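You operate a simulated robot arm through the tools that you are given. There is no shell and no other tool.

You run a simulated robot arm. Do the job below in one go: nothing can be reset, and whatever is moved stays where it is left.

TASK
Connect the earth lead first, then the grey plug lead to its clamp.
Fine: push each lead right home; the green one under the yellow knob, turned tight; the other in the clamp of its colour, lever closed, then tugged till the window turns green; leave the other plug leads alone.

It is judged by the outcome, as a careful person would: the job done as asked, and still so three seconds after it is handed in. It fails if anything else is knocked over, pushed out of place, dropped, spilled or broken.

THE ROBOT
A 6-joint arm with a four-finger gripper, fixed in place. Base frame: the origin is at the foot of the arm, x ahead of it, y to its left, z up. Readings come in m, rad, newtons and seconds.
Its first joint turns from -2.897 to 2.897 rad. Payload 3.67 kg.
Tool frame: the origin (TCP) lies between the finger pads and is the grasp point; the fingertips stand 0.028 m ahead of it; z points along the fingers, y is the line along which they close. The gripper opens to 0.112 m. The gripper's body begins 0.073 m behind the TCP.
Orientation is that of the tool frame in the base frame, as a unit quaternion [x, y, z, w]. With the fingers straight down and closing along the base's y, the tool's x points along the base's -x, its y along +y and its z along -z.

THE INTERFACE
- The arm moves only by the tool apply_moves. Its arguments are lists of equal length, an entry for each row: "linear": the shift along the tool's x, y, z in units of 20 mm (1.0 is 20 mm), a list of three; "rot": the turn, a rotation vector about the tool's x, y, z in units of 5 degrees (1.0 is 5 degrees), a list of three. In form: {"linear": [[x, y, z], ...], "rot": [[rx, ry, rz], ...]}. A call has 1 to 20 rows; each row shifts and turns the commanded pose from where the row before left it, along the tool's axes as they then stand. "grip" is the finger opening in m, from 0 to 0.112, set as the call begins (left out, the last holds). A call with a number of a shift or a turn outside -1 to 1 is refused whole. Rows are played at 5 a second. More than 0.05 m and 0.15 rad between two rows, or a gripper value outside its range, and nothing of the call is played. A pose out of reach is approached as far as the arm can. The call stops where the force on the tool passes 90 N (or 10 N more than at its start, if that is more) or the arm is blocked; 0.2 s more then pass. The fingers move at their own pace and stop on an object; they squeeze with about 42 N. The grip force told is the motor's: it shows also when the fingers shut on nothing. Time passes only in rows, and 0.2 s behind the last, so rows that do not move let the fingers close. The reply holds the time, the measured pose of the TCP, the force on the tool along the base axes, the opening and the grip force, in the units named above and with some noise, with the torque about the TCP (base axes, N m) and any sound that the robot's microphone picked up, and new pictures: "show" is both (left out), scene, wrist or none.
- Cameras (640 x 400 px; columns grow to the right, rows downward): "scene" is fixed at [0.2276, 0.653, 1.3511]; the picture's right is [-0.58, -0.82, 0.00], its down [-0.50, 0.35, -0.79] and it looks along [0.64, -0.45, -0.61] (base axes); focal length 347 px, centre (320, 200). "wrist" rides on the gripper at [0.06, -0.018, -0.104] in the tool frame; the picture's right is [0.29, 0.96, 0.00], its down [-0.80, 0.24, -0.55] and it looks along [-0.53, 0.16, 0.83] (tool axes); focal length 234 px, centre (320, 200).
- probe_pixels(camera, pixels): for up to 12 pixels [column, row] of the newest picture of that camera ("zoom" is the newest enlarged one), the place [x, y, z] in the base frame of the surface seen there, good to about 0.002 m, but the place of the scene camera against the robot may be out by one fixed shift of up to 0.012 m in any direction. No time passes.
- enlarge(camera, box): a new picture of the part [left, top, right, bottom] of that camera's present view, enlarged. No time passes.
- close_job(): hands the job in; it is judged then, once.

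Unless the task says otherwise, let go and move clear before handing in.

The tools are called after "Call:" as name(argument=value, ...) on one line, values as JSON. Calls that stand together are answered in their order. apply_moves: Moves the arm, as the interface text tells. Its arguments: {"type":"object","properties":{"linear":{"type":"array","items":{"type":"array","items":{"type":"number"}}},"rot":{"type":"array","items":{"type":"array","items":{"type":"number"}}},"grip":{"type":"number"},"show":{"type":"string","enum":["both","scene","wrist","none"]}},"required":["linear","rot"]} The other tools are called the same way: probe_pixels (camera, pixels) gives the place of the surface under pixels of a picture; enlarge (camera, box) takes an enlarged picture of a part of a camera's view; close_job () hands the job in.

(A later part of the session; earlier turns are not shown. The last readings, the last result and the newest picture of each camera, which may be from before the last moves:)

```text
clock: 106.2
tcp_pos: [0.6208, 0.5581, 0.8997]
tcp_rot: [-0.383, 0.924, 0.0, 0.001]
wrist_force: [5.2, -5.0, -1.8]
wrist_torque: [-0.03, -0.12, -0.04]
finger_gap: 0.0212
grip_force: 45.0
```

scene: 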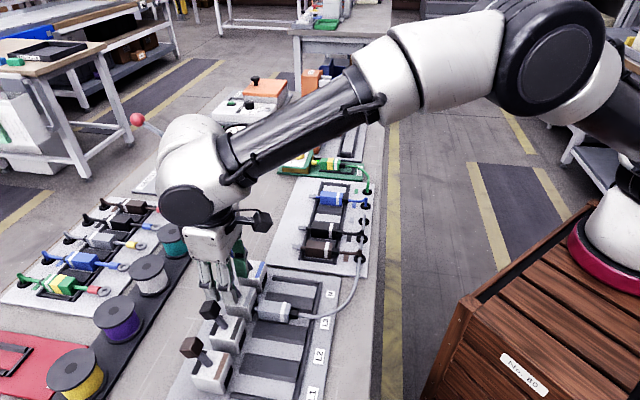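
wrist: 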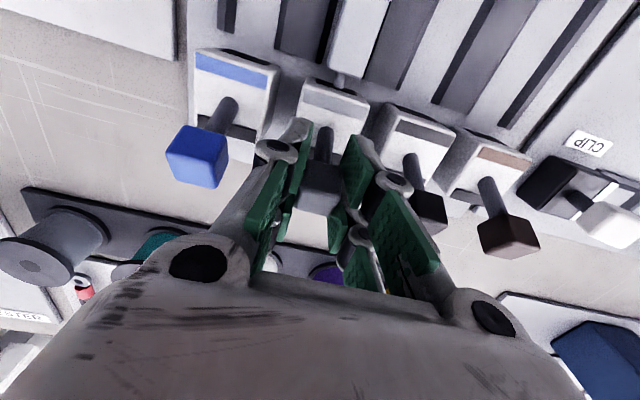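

The knob is held at a 21 mm gap. I'll try a small 3 mm move along its arc toward −d and up to see whether the lever gives.

Call:
apply_moves(linear=[[0.07, -0.015, -0.03], [0.07, 0, -0.03], [0, 0, 0]], rot=[[0, 0, 0], [0, 0, 0], [0, 0, 0]], show="both")

Call:
enlarge(camera="wrist", box=[230, 80, 410, 260])

```text
clock: 107.0
tcp_pos: [0.62, 0.5567, 0.9016]
tcp_rot: [-0.383, 0.924, 0.002, 0.002]
wrist_force: [24.0, 15.6, -11.5]
wrist_torque: [0.94, -1.13, -0.04]
finger_gap: 0.0209
grip_force: 45.3
```

scene: 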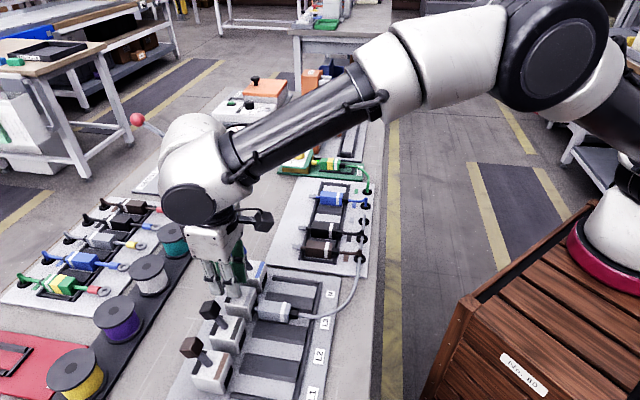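
wrist: 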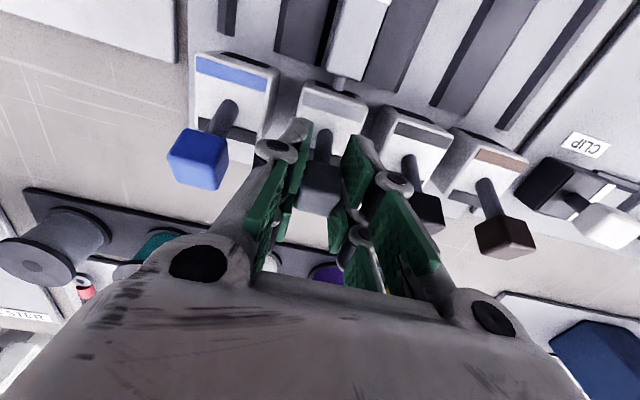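

```text
2.22 times, centred on (320, 170) of wrist
```

zoom: 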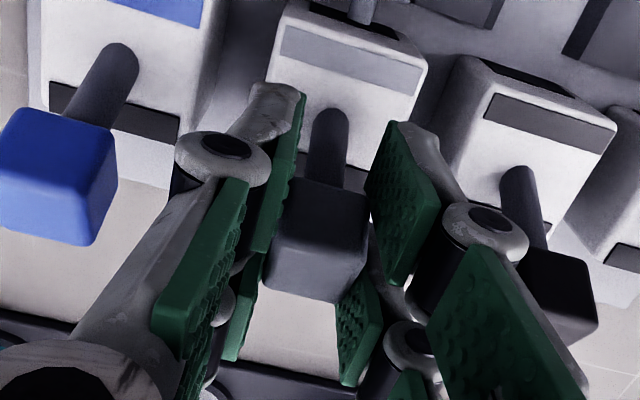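

The lever resists with about 30 N in that direction and doesn't move. I'll go back and try 3 mm the other way, toward +d and down.

Call:
apply_moves(linear=[[-0.07, 0, 0.03], [-0.07, 0, 0.03], [0, 0, 0], [-0.07, 0, 0.03], [-0.07, 0, 0.03], [0, 0, 0]], rot=[[0, 0, 0], [0, 0, 0], [0, 0, 0], [0, 0, 0], [0, 0, 0], [0, 0, 0]], show="wrist")

Call:
enlarge(camera="wrist", box=[230, 80, 410, 260])

```text
clock: 108.4
tcp_pos: [0.6205, 0.5598, 0.8998]
tcp_rot: [-0.383, 0.924, 0.0, -0.001]
wrist_force: [-25.1, -22.4, 22.6]
wrist_torque: [-0.66, 0.67, 0.0]
finger_gap: 0.0214
grip_force: 45.0
```

wrist: 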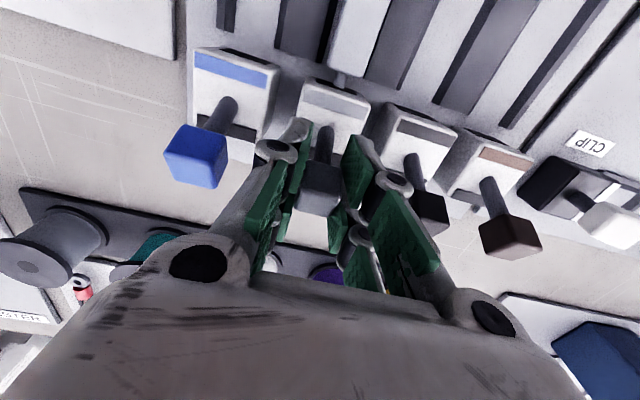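

```text
2.22 times, centred on (320, 170) of wrist
```

zoom: 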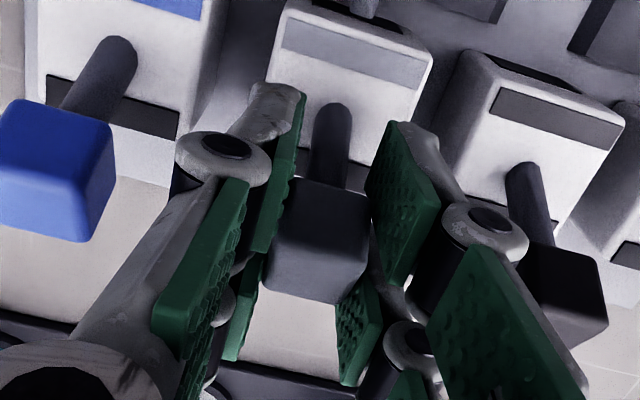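

Both directions feel stiff for a straight 3 mm move, partly because the tool isn't turning with the lever. I'll return to neutral and try a proper arc toward −d, rotating the tool with it by 6°.

Call:
apply_moves(linear=[[0.07, 0, -0.03], [0.07, 0, -0.03], [0, 0, 0]], rot=[[0, 0, 0], [0, 0, 0], [0, 0, 0]], show="none")

Call:
apply_moves(linear=[[0.1425, 0, -0.0475], [0.143, 0, -0.0475], [0, 0, 0]], rot=[[0, -0.6, 0], [0, -0.6, 0], [0, 0, 0]], show="both")

Call:
enlarge(camera="wrist", box=[230, 60, 410, 240])

Call:
enlarge(camera="scene", box=[170, 230, 290, 330])

```text
clock: 109.2
tcp_pos: [0.621, 0.5595, 0.8984]
tcp_rot: [-0.383, 0.924, 0.001, -0.001]
wrist_force: [-15.9, 1.2, -0.2]
wrist_torque: [0.39, -0.03, 0.06]
finger_gap: 0.0207
grip_force: 45.0
```

```text
clock: 110.0
tcp_pos: [0.618, 0.5554, 0.8998]
tcp_rot: [-0.382, 0.923, 0.02, 0.048]
wrist_force: [-11.9, 14.1, -14.0]
wrist_torque: [0.35, 0.11, 0.09]
finger_gap: 0.0209
grip_force: 44.7
```

scene: 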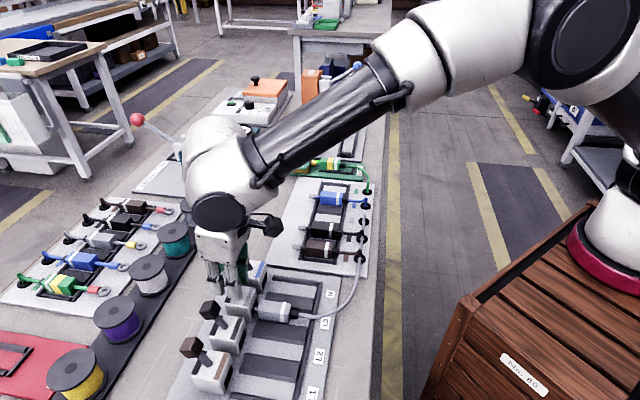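
wrist: 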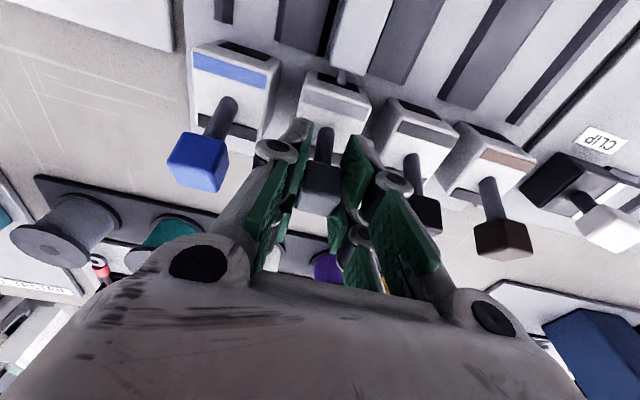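

```text
2.22 times, centred on (320, 150) of wrist
```

zoom: 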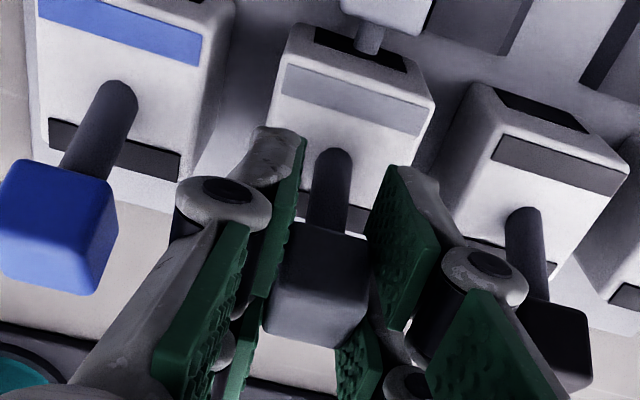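

```text
4.00 times, centred on (230, 280) of scene
```

zoom: 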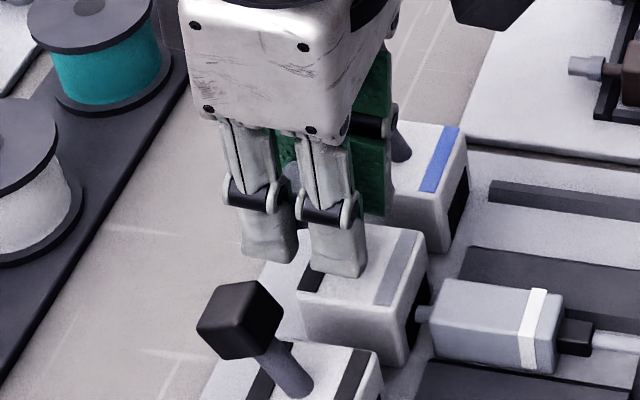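

With the tool turning along, the tangential force dropped to nearly zero, so the lever is moving toward −d. I'll continue the arc by 15°, shifting 1 mm sideways to relieve the side force.

Call:
apply_moves(linear=[[0.0, 0.05, 0.03], [0.254, 0, -0.087], [0.254, 0, -0.087], [0.254, 0, -0.087], [0, 0, 0]], rot=[[0, 0, 0], [0, -1, 0], [0, -1, 0], [0, -1, 0], [0, 0, 0]], show="both")

Call:
enlarge(camera="wrist", box=[230, 60, 410, 240])

Call:
enlarge(camera="scene", box=[170, 230, 310, 340])

```text
clock: 111.2
tcp_pos: [0.6063, 0.5432, 0.9025]
tcp_rot: [-0.376, 0.908, 0.07, 0.169]
wrist_force: [8.2, 18.1, -13.8]
wrist_torque: [0.66, -0.56, 0.13]
finger_gap: 0.0211
grip_force: 45.1
```

scene: 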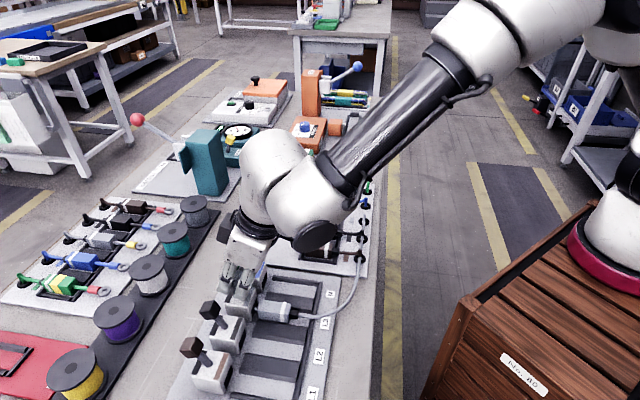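
wrist: 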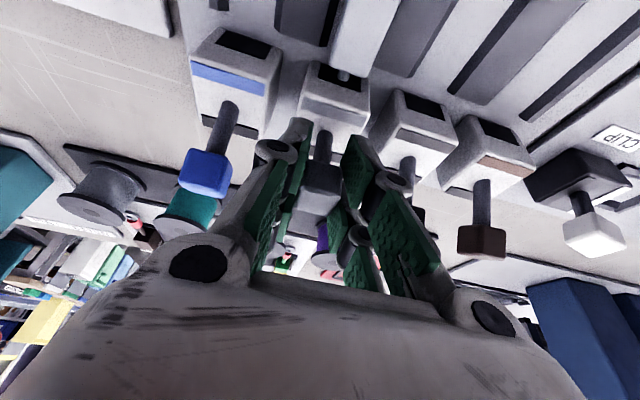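

```text
2.22 times, centred on (320, 150) of wrist
```

zoom: 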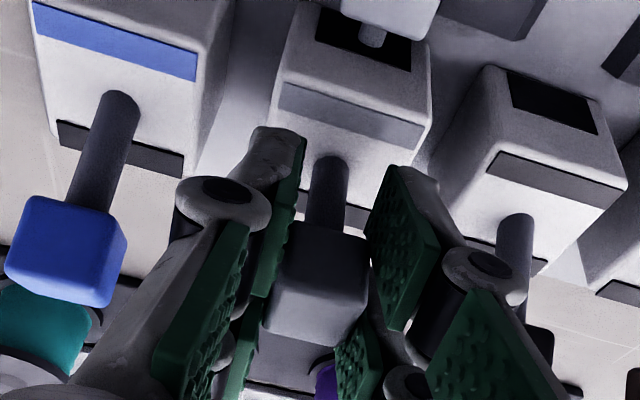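

```text
3.64 times, centred on (240, 285) of scene
```

zoom: 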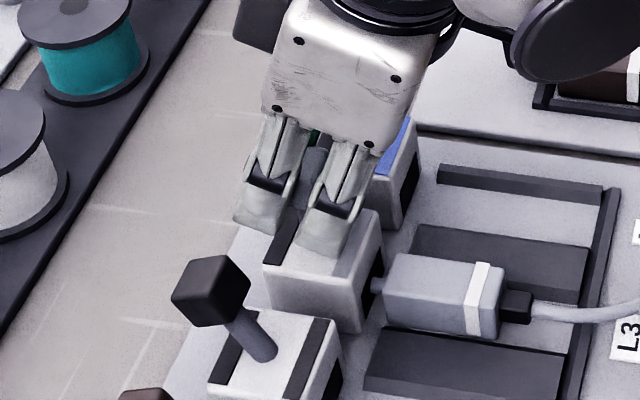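

The lever is swinging with the gripper and is now near vertical, with modest forces. I'll continue another 20° along the arc.

Call:
apply_moves(linear=[[0.254, 0.01, -0.075], [0.254, 0, -0.08], [0.254, 0, -0.08], [0.254, 0, -0.08], [0, 0, 0]], rot=[[0, -1, 0], [0, -1, 0], [0, -1, 0], [0, -1, 0], [0, 0, 0]], show="both")

Call:
enlarge(camera="wrist", box=[230, 60, 410, 240])

Call:
enlarge(camera="scene", box=[170, 230, 310, 340])

```text
clock: 112.4
tcp_pos: [0.5945, 0.5329, 0.8992]
tcp_rot: [-0.36, 0.871, 0.124, 0.31]
wrist_force: [-19.8, -2.0, -33.9]
wrist_torque: [-0.95, 1.08, 0.19]
finger_gap: 0.0217
grip_force: 44.9
out of reach, approached as far as the arm can: row 3, 4
```

scene: 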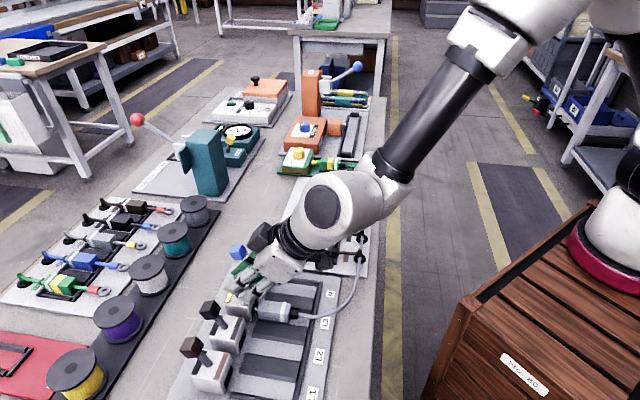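
wrist: 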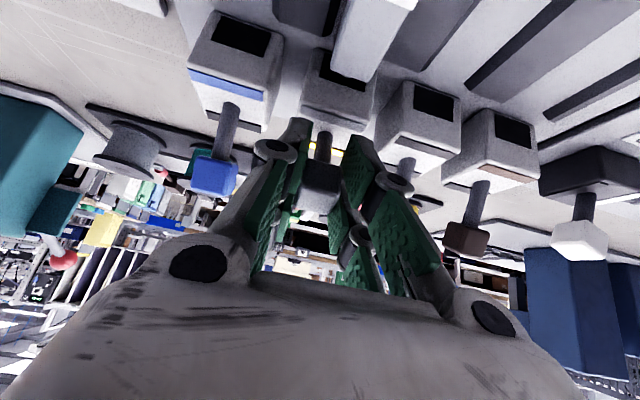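

```text
2.22 times, centred on (320, 150) of wrist
```

zoom: 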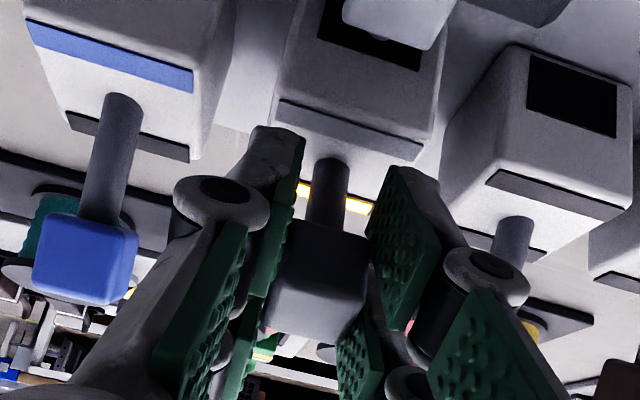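

```text
3.64 times, centred on (240, 285) of scene
```

zoom: 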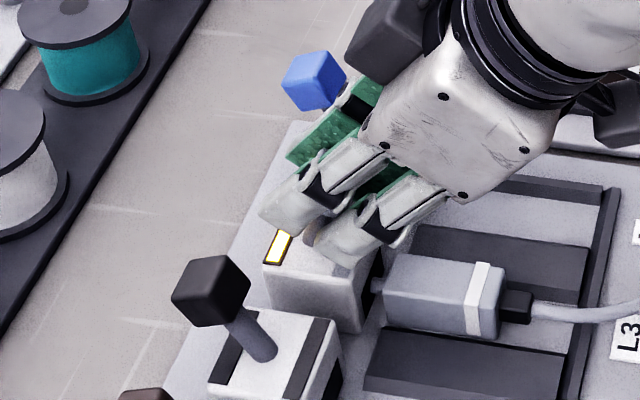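

The clamp's window bar at scene zoom (278,247) has turned amber, so the lever has clamped the lead; the arm hit its tilt limit in the last rows. I'll let go, back off along the tool axis, and check the lever's angle.

Call:
apply_moves(linear=[[0, 0, 0], [0, 0, 0], [0, 0, -0.6], [0, 0, -0.8], [0, 0, -0.8], [0, 0, -0.8], [0, 0, 0]], rot=[[0, 0, 0], [0, 0, 0], [0, 0, 0], [0, 0, 0], [0, 0, 0], [0, 0, 0], [0, 0, 0]], grip=0.045, show="both")

Call:
enlarge(camera="wrist", box=[230, 60, 410, 240])

Call:
enlarge(camera="scene", box=[170, 230, 310, 340])

```text
clock: 114.0
tcp_pos: [0.5686, 0.5042, 0.9478]
tcp_rot: [-0.359, 0.866, 0.134, 0.323]
wrist_force: [0.2, -0.1, 0.3]
wrist_torque: [0.01, -0.02, 0.01]
finger_gap: 0.0452
grip_force: 0.1
```

scene: 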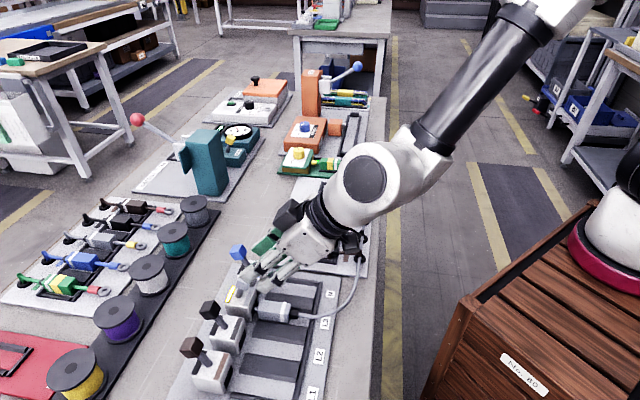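
wrist: 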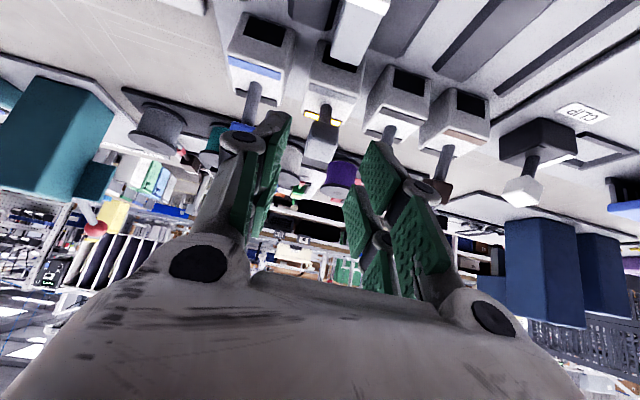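

```text
2.22 times, centred on (320, 150) of wrist
```

zoom: 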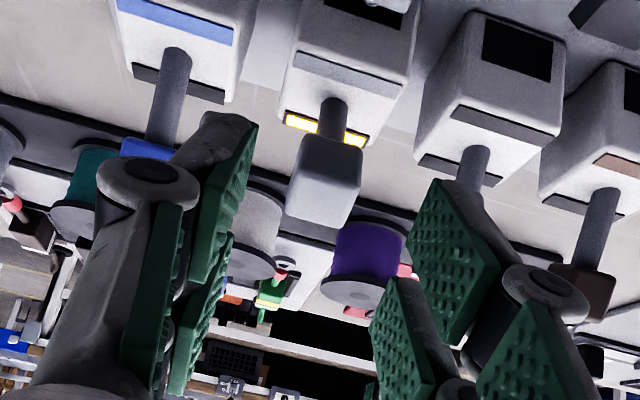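

```text
3.64 times, centred on (240, 285) of scene
```

zoom: 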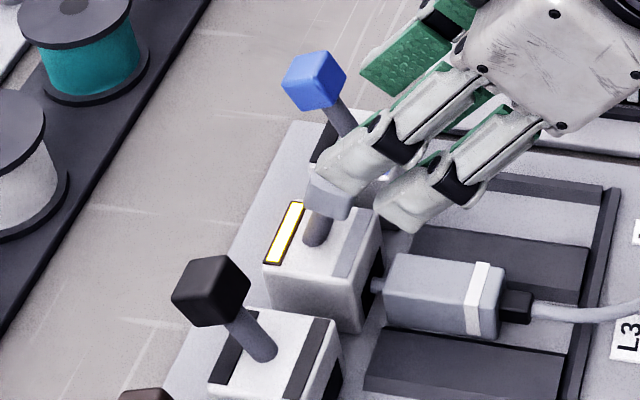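

The grey lever now leans toward −d and the window bar glows amber. I'll probe the lever's position to see if it's at its closed stop.

Call:
probe_pixels(camera="wrist", pixels=[[322, 140], [322, 155], [313, 140], [330, 142], [325, 120], [325, 112], [320, 162], [312, 155], [332, 158], [310, 117], [335, 122], [322, 135]])

Call:
probe_pixels(camera="zoom", pixels=[[325, 195], [345, 205], [318, 235], [325, 215], [318, 180], [335, 190], [283, 235], [400, 275], [485, 290], [360, 240], [345, 275], [330, 210]])

```text
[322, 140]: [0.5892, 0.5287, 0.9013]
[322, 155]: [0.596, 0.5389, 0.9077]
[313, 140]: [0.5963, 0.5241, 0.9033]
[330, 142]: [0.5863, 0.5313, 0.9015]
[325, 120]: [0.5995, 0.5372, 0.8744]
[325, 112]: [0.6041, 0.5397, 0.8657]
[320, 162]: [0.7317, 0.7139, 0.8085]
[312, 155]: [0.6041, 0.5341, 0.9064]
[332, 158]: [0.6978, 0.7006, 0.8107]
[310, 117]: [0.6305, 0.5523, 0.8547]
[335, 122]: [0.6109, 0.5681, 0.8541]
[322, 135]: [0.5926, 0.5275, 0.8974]
```

```text
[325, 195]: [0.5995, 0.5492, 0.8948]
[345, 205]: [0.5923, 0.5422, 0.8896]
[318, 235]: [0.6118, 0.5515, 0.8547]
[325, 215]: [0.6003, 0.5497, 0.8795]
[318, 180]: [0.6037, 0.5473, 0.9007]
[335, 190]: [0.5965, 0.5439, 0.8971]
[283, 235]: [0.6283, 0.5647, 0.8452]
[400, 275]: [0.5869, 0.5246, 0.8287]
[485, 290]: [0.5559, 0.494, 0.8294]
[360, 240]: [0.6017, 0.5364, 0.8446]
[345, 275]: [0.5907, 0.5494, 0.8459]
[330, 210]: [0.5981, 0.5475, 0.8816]
```

The stem slope now reads about −30°, the mirror of its open tilt, and it was pulling the tool onward at the end, so it has gone over centre. I'll go upright and check it with a light push from behind.

Call:
apply_moves(linear=[[0, 0, -0.5], [0, 0, 0], [0, 0, 0], [0, 0, 0], [0, 0, 0], [0, 0, 0], [0, 0, 0], [0, 0, 0], [0, 0, 0], [0, 0, 0]], rot=[[0, 0, 0], [0, 1, 0], [0, 1, 0], [0, 1, 0], [0, 1, 0], [0, 1, 0], [0, 1, 0], [0, 1, 0], [0, 1, 0], [0, 0.2, 0]], grip=0.0, show="wrist")

```text
clock: 116.2
tcp_pos: [0.5637, 0.5006, 0.9546]
tcp_rot: [-0.383, 0.924, -0.001, 0.0]
wrist_force: [0.4, 0.2, 0.6]
wrist_torque: [0.01, -0.01, 0.02]
finger_gap: 0.0
grip_force: 35.5
```

wrist: 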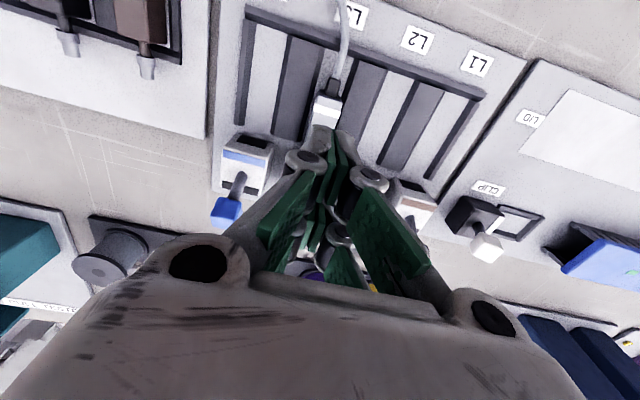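

Call:
apply_moves(linear=[[-0.95, 0, 0], [-0.95, 0, 0], [-0.95, 0, 0], [-0.95, 0, 0], [-0.97, 0, 0], [0, 0, 0.8], [0, 0, 0.8], [0, 0, 0.85], [0, 0, 0]], rot=[[0, 0, 0], [0, 0, 0], [0, 0, 0], [0, 0, 0], [0, 0, 0], [0, 0, 0], [0, 0, 0], [0, 0, 0], [0, 0, 0]], grip=0.0, show="both")

Call:
enlarge(camera="wrist", box=[230, 40, 410, 220])

Call:
enlarge(camera="scene", box=[170, 230, 310, 340])

```text
clock: 118.2
tcp_pos: [0.6306, 0.5691, 0.9041]
tcp_rot: [-0.383, 0.924, 0.0, 0.001]
wrist_force: [0.0, -0.4, -0.2]
wrist_torque: [-0.04, 0.0, 0.05]
finger_gap: 0.0
grip_force: 35.9
```

scene: 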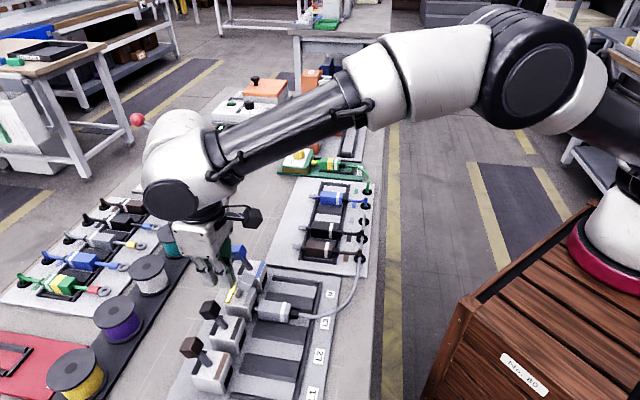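
wrist: 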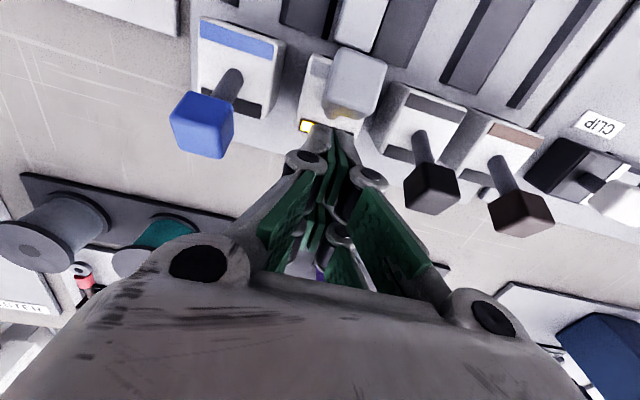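

```text
2.22 times, centred on (320, 130) of wrist
```

zoom: 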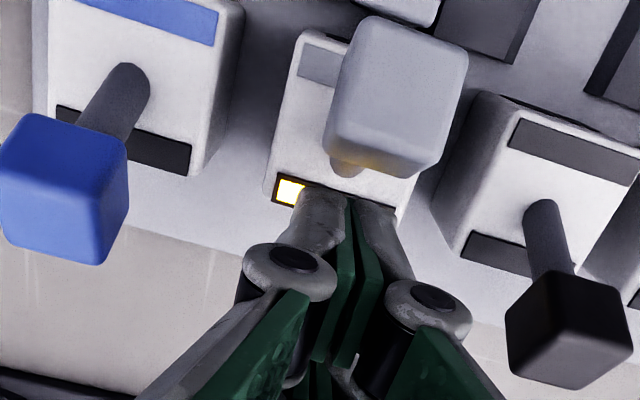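

```text
3.64 times, centred on (240, 285) of scene
```

zoom: 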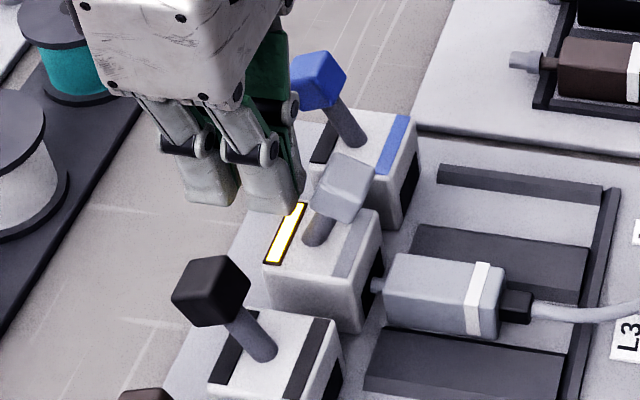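

The lever leans to −d with the closed fingers waiting behind it at s≈0.848. I'll move toward it in small steps and watch for contact force.

Call:
apply_moves(linear=[[0.3, 0, 0], [0.3, 0, 0], [0.15, 0, 0], [0.15, 0, 0], [0.15, 0, 0], [0, 0, 0]], rot=[[0, 0, 0], [0, 0, 0], [0, 0, 0], [0, 0, 0], [0, 0, 0], [0, 0, 0]], show="both")

Call:
enlarge(camera="scene", box=[190, 240, 300, 330])

```text
clock: 119.3
tcp_pos: [0.6264, 0.5612, 0.9079]
tcp_rot: [-0.382, 0.924, 0.008, 0.011]
wrist_force: [29.2, 40.1, -13.8]
wrist_torque: [1.28, -0.54, -0.14]
finger_gap: 0.0059
grip_force: 35.8
stopped in row 5: the force on the tool passed its limit at 95 N (the readings are from after the stop); the commanded pose is now the measured one
```

scene: 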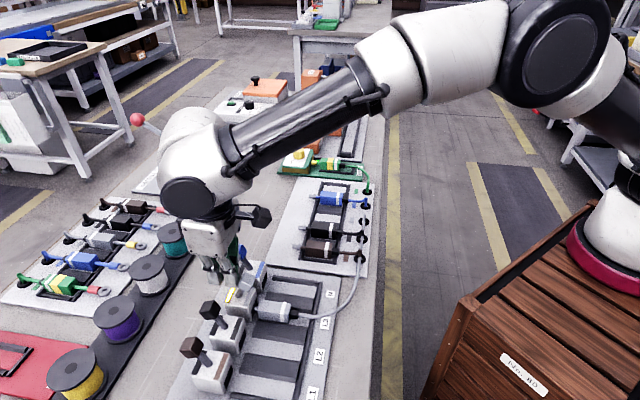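
wrist: 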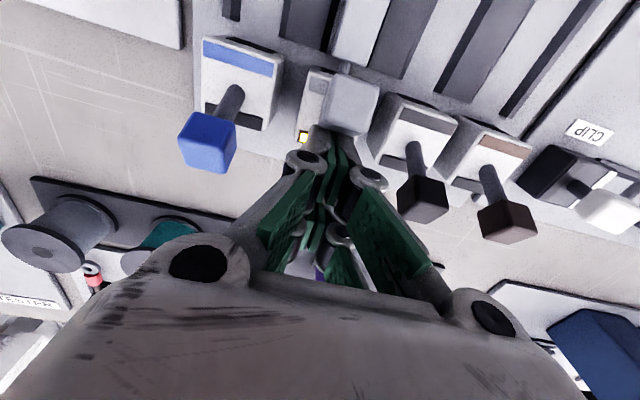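

```text
4.44 times, centred on (245, 285) of scene
```

zoom: 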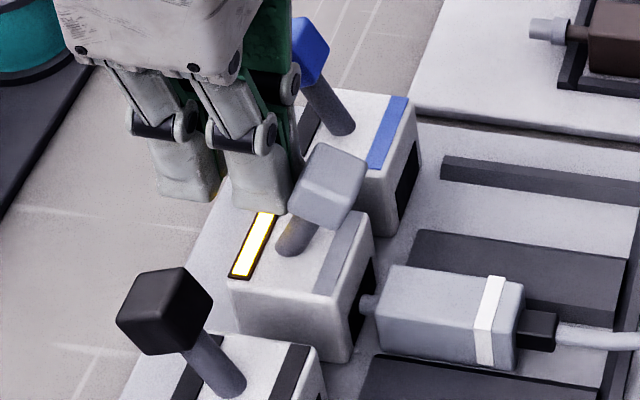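

The push met a hard stop at once (the lever didn't move), so it is fully closed. I'll back away and rise.

Call:
apply_moves(linear=[[-0.4, 0, 0], [-0.3, 0, 0], [0, 0, -0.8], [0, 0, -0.9], [0, 0, -0.9], [0, 0, 0]], rot=[[0, 0, 0], [0, 0, 0], [0, 0, 0], [0, 0, 0], [0, 0, 0], [0, 0, 0]], show="both")

Call:
enlarge(camera="scene", box=[190, 240, 300, 330])

```text
clock: 120.7
tcp_pos: [0.6327, 0.5677, 0.9586]
tcp_rot: [-0.383, 0.924, 0.004, 0.008]
wrist_force: [-0.4, -0.1, -0.2]
wrist_torque: [-0.02, 0.0, -0.02]
finger_gap: 0.0
grip_force: 35.9
```

scene: 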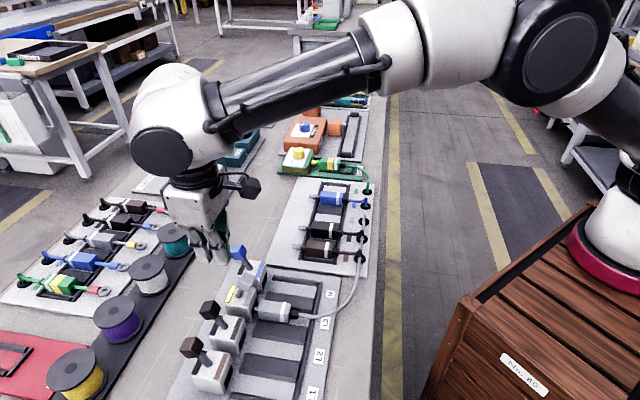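
wrist: 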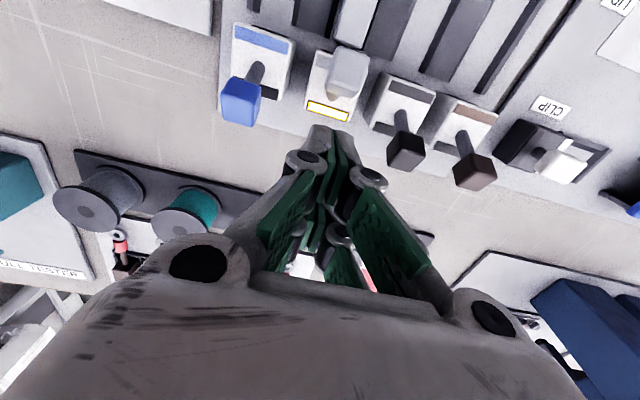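

```text
4.44 times, centred on (245, 285) of scene
```

zoom: 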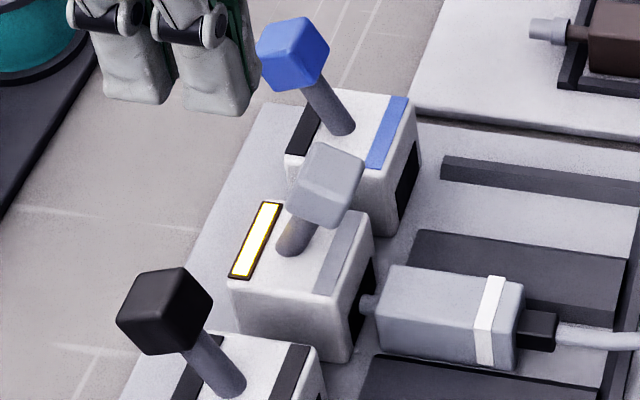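

The lever stays closed and the window is amber. Now I'll return over the grey lead's body for the tug.

Call:
apply_moves(linear=[[0, 0, 0], [0.848, 0.02, 0], [0.848, 0.02, 0], [0.848, 0.02, 0], [0.848, 0.02, 0], [0.848, 0.02, 0], [0.848, 0.015, 0], [0, 0, 0], [0, 0, 0]], rot=[[0, 0.2, 0], [0, 0, 0], [0, 0, 0], [0, 0, 0], [0, 0, 0], [0, 0, 0], [0, 0, 0], [0, 0, 0], [0, 0, 0]], grip=0.0, show="none")

Call:
apply_moves(linear=[[0, 0, 0], [0, 0, 0]], rot=[[0, 0, 0], [0, 0, 0]], grip=0.045, show="both")

Call:
enlarge(camera="wrist", box=[230, 80, 410, 260])

```text
clock: 122.7
tcp_pos: [0.5596, 0.4956, 0.9614]
tcp_rot: [-0.383, 0.924, 0.002, -0.001]
wrist_force: [-0.3, -0.4, 0.1]
wrist_torque: [0.01, 0.01, -0.02]
finger_gap: 0.0002
grip_force: 35.4
```

```text
clock: 123.3
tcp_pos: [0.56, 0.4957, 0.9604]
tcp_rot: [-0.383, 0.924, 0.002, 0.0]
wrist_force: [-0.2, 1.2, 0.1]
wrist_torque: [-0.01, 0.01, 0.0]
finger_gap: 0.0451
grip_force: 0.0
```

scene: 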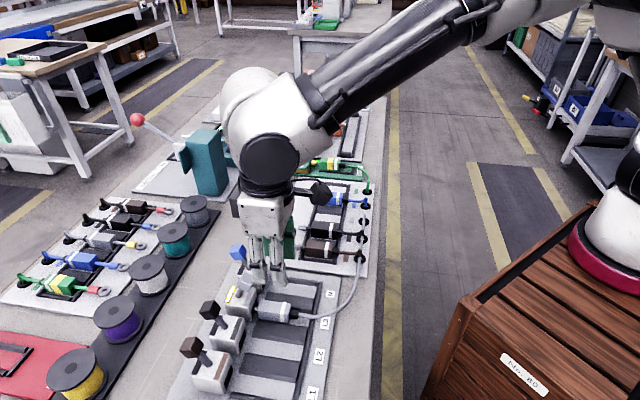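
wrist: 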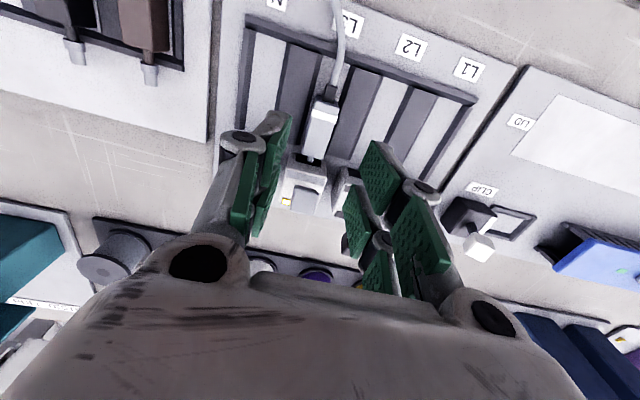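

```text
2.22 times, centred on (320, 170) of wrist
```

zoom: 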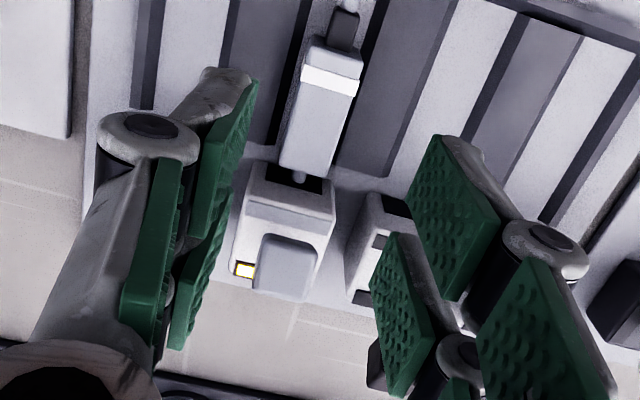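

Call:
probe_pixels(camera="zoom", pixels=[[318, 110], [312, 150], [328, 78], [335, 50], [300, 178], [345, 35], [295, 262], [330, 55]])

```text
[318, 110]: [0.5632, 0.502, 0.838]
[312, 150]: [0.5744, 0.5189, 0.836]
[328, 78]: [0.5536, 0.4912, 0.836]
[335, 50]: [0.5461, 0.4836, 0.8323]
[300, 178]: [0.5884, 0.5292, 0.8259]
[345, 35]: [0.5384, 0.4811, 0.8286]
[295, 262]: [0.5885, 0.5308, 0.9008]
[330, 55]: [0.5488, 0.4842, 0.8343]
```

The lead's axis is at n≈−0.042. I'll shift 2 mm, descend onto its body and grip.

Call:
apply_moves(linear=[[0, 0.1, 0], [0, 0, 0.93], [0, 0, 0.93], [0, 0, 0.93], [0, 0, 0.93], [0, 0, 0.93], [0, 0, 0.9], [0, 0, 0]], rot=[[0, 0, 0], [0, 0, 0], [0, 0, 0], [0, 0, 0], [0, 0, 0], [0, 0, 0], [0, 0, 0], [0, 0, 0]], grip=0.045, show="wrist")

Call:
apply_moves(linear=[[0, 0, 0], [0, 0, 0], [0, 0, 0]], rot=[[0, 0, 0], [0, 0, 0], [0, 0, 0]], grip=0.0, show="both")

Call:
enlarge(camera="scene", box=[190, 240, 320, 335])

```text
clock: 125.1
tcp_pos: [0.5553, 0.4974, 0.8492]
tcp_rot: [-0.383, 0.924, 0.003, -0.001]
wrist_force: [0.5, 0.7, 0.4]
wrist_torque: [0.02, -0.02, -0.01]
finger_gap: 0.0452
grip_force: 0.1
```

wrist: 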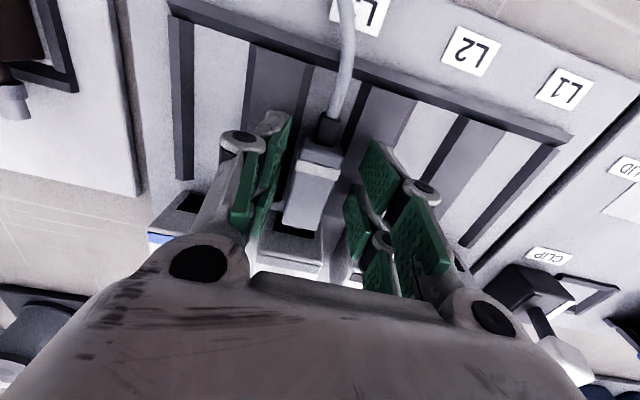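

```text
clock: 125.9
tcp_pos: [0.5562, 0.4963, 0.8484]
tcp_rot: [-0.382, 0.924, 0.002, 0.0]
wrist_force: [19.6, -17.7, 2.3]
wrist_torque: [-0.62, -0.63, -0.21]
finger_gap: 0.0232
grip_force: 42.1
```

scene: 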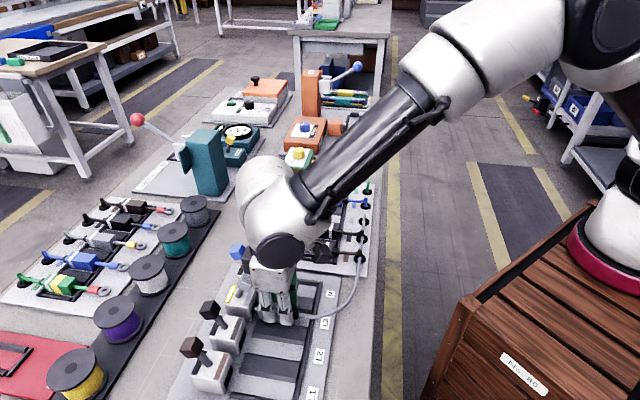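
wrist: 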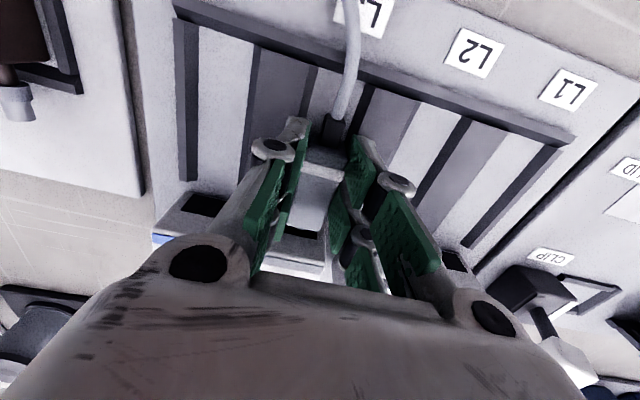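

```text
4.21 times, centred on (255, 288) of scene
```

zoom: 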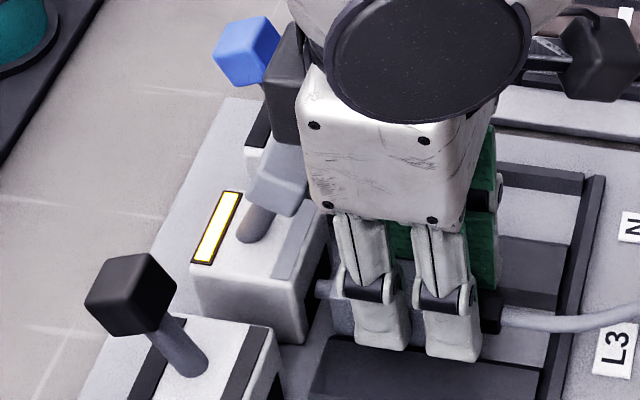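

The grip is on; a 26 N side force says I'm about 2 mm too far to +n, so I'll relieve that first. Then I'll tug back 1.6 mm.

Call:
apply_moves(linear=[[0, -0.05, 0], [0, -0.04, 0], [0.04, 0, 0], [0.04, 0, 0], [0, 0, 0]], rot=[[0, 0, 0], [0, 0, 0], [0, 0, 0], [0, 0, 0], [0, 0, 0]], show="both")

Call:
enlarge(camera="scene", box=[190, 240, 320, 335])

```text
clock: 127.1
tcp_pos: [0.5567, 0.497, 0.8486]
tcp_rot: [-0.382, 0.924, 0.003, 0.0]
wrist_force: [13.0, -6.0, 0.2]
wrist_torque: [-0.25, -0.44, -0.09]
finger_gap: 0.0235
grip_force: 41.8
```

scene: 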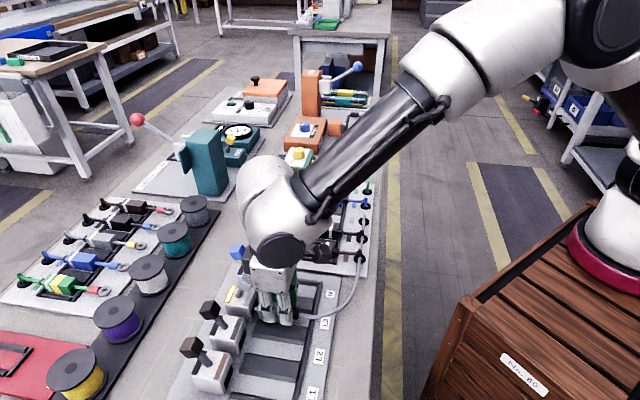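
wrist: 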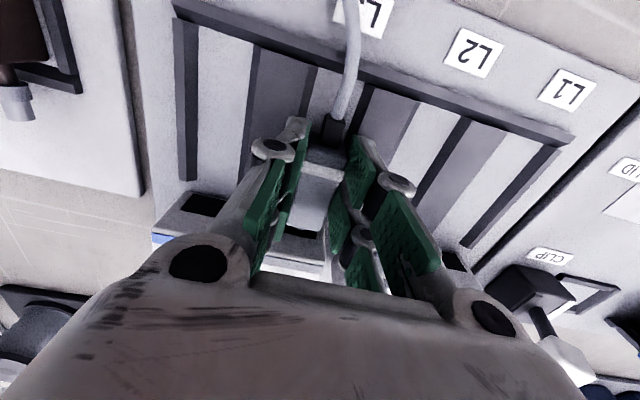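

```text
4.21 times, centred on (255, 288) of scene
```

zoom: 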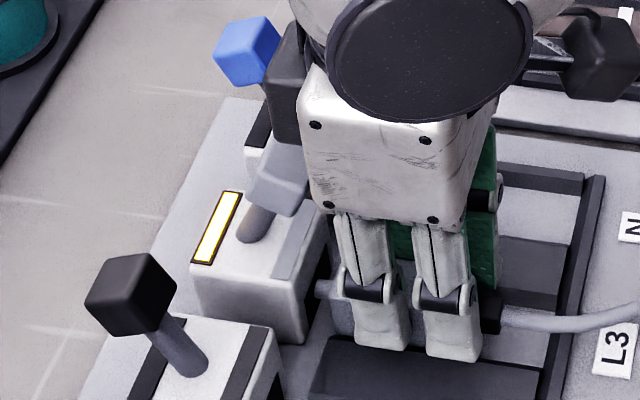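

The tug is only about 5 N so far and the window is still amber. I'll pull 1.6 mm more.

Call:
apply_moves(linear=[[0.04, -0.03, 0], [0.04, -0.02, 0], [0, 0, 0]], rot=[[0, 0, 0], [0, 0, 0], [0, 0, 0]], show="both")

Call:
enlarge(camera="scene", box=[190, 240, 320, 335])

```text
clock: 127.9
tcp_pos: [0.5562, 0.4967, 0.848]
tcp_rot: [-0.383, 0.924, 0.004, 0.002]
wrist_force: [16.3, 11.4, -3.3]
wrist_torque: [0.4, -0.56, 0.04]
finger_gap: 0.0234
grip_force: 42.0
```

scene: 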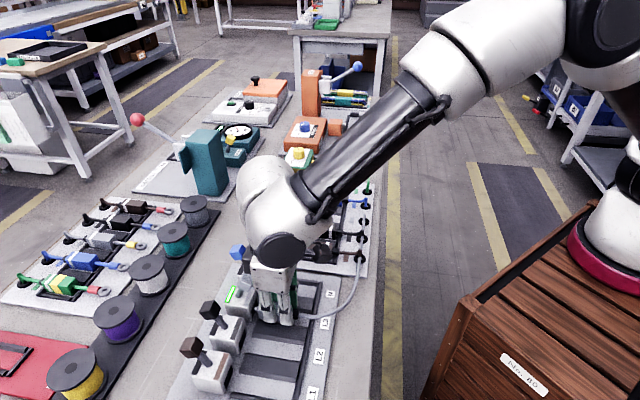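
wrist: 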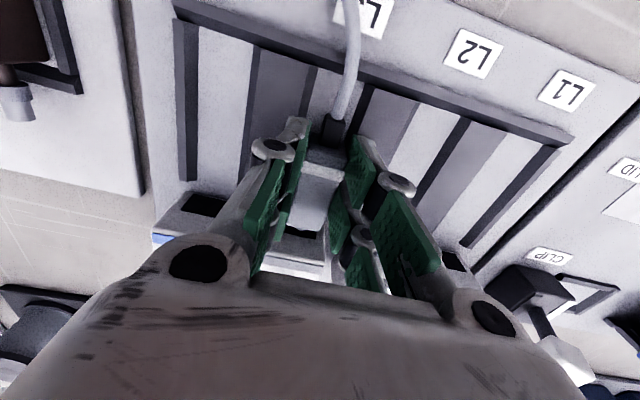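

```text
4.21 times, centred on (255, 288) of scene
```

zoom: 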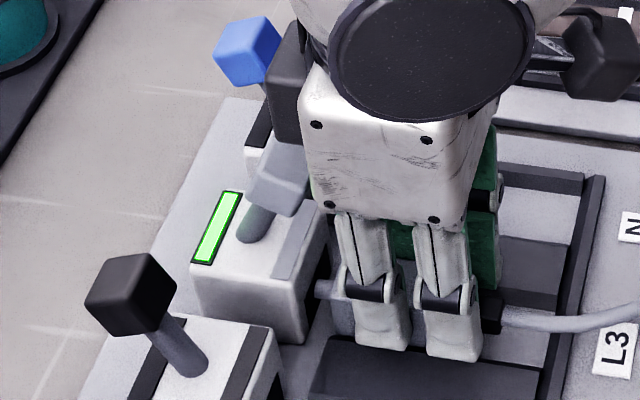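

The window at scene zoom (216,228) has turned green under about 20 N. I'll ease the pull, release gently and rise clear.

Call:
apply_moves(linear=[[-0.06, 0.02, 0], [-0.05, 0, 0], [0, 0, 0]], rot=[[0, 0, 0], [0, 0, 0], [0, 0, 0]], show="none")

Call:
apply_moves(linear=[[0, 0, 0], [0, 0, 0], [0, 0, -0.5], [0, 0, -0.9], [0, 0, -0.9], [0, 0, -0.9], [0, 0, -0.9], [0, 0, -0.9], [0, 0, -0.9], [0.5, 0, -0.5], [0.8, 0, 0], [0.8, 0, 0], [0.8, 0, 0], [0, 0, 0]], rot=[[0, 0, 0], [0, 0, 0], [0, 0, 0], [0, 0, 0], [0, 0, 0], [0, 0, 0], [0, 0, 0], [0, 0, 0], [0, 0, 0], [0, 0, 0], [0, 0, 0], [0, 0, 0], [0, 0, 0], [0, 0, 0]], grip=0.045, show="both")

Call:
enlarge(camera="scene", box=[190, 230, 350, 350])

Call:
enlarge(camera="scene", box=[270, 130, 390, 220])

```text
clock: 128.7
tcp_pos: [0.5563, 0.4964, 0.8488]
tcp_rot: [-0.383, 0.924, 0.002, 0.0]
wrist_force: [-2.1, 5.9, 2.7]
wrist_torque: [0.26, 0.06, 0.06]
finger_gap: 0.0233
grip_force: 42.0
```

```text
clock: 131.7
tcp_pos: [0.5155, 0.4537, 0.9789]
tcp_rot: [-0.383, 0.924, 0.002, 0.0]
wrist_force: [-0.4, -0.2, 0.2]
wrist_torque: [0.02, 0.0, -0.03]
finger_gap: 0.0451
grip_force: 0.0
```

scene: 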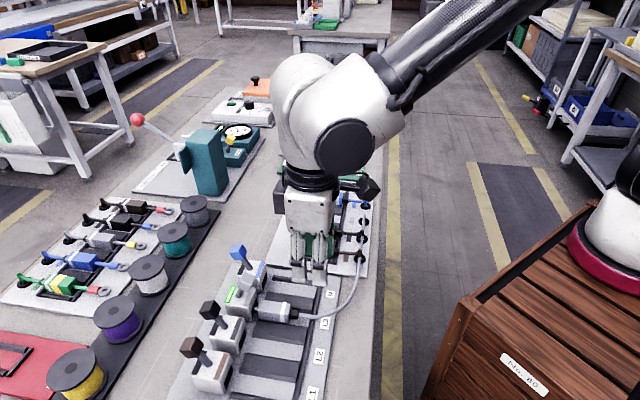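
wrist: 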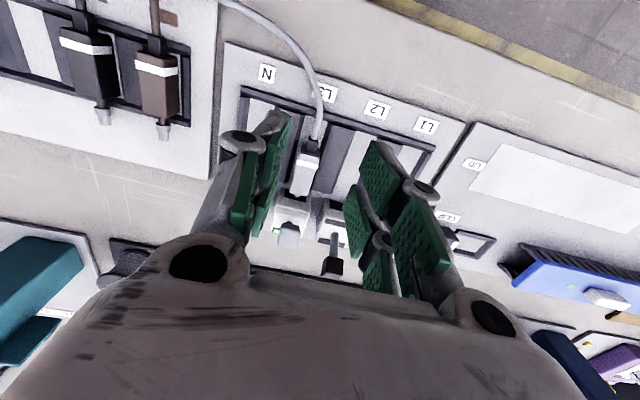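

```text
3.33 times, centred on (270, 290) of scene
```

zoom: 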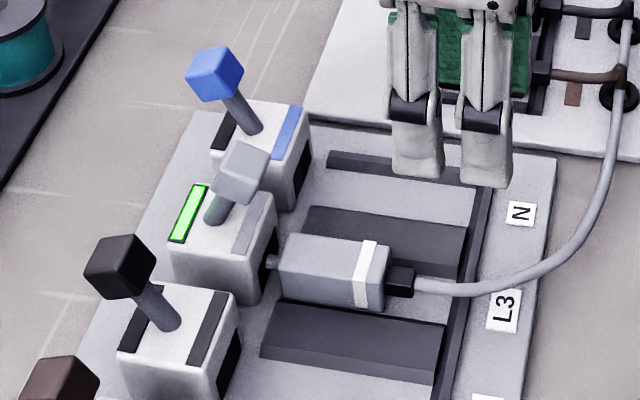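

```text
4.44 times, centred on (330, 175) of scene
```

zoom: 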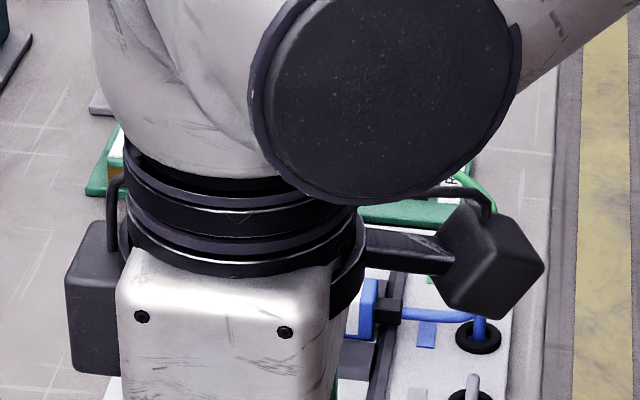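

The clamp window stays green after release. I'll raise the arm well clear and check the earth terminal and the other leads.

Call:
apply_moves(linear=[[0.3, 0, -0.9], [0.3, 0, -0.9], [0.3, 0, -0.9], [0.3, 0, -0.9], [0.3, 0, -0.9], [0.3, 0, -0.9], [0.3, 0, -0.9], [0.3, 0, -0.9], [0, 0, 0]], rot=[[0, 0, 0], [0, 0, 0], [0, 0, 0], [0, 0, 0], [0, 0, 0], [0, 0, 0], [0, 0, 0], [0, 0, 0], [0, 0, 0]], show="both")

Call:
enlarge(camera="scene", box=[270, 130, 390, 220])

Call:
enlarge(camera="scene", box=[170, 180, 390, 390])

```text
clock: 133.7
tcp_pos: [0.4844, 0.419, 1.1208]
tcp_rot: [-0.382, 0.924, 0.002, 0.0]
wrist_force: [0.1, 0.5, 0.1]
wrist_torque: [0.0, 0.0, 0.03]
finger_gap: 0.0451
grip_force: 0.0
```

scene: 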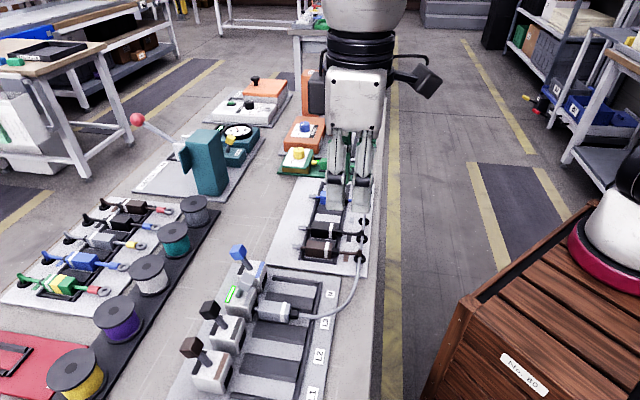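
wrist: 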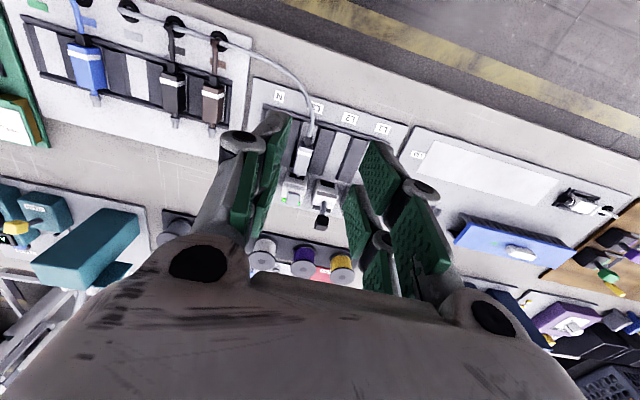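

```text
4.44 times, centred on (330, 175) of scene
```

zoom: 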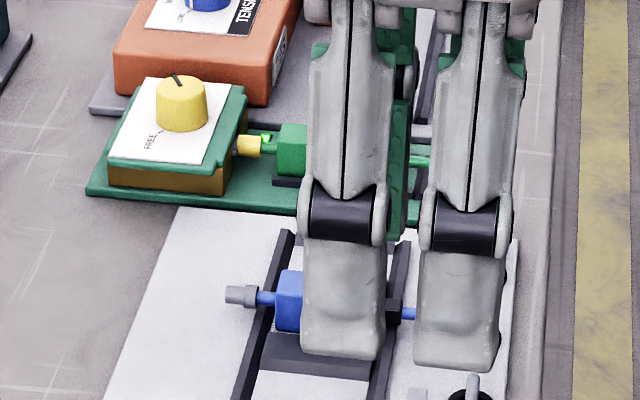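

```text
1.90 times, centred on (280, 285) of scene
```

zoom: 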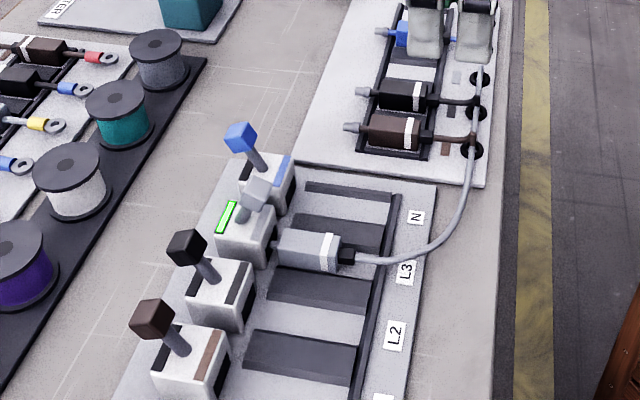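

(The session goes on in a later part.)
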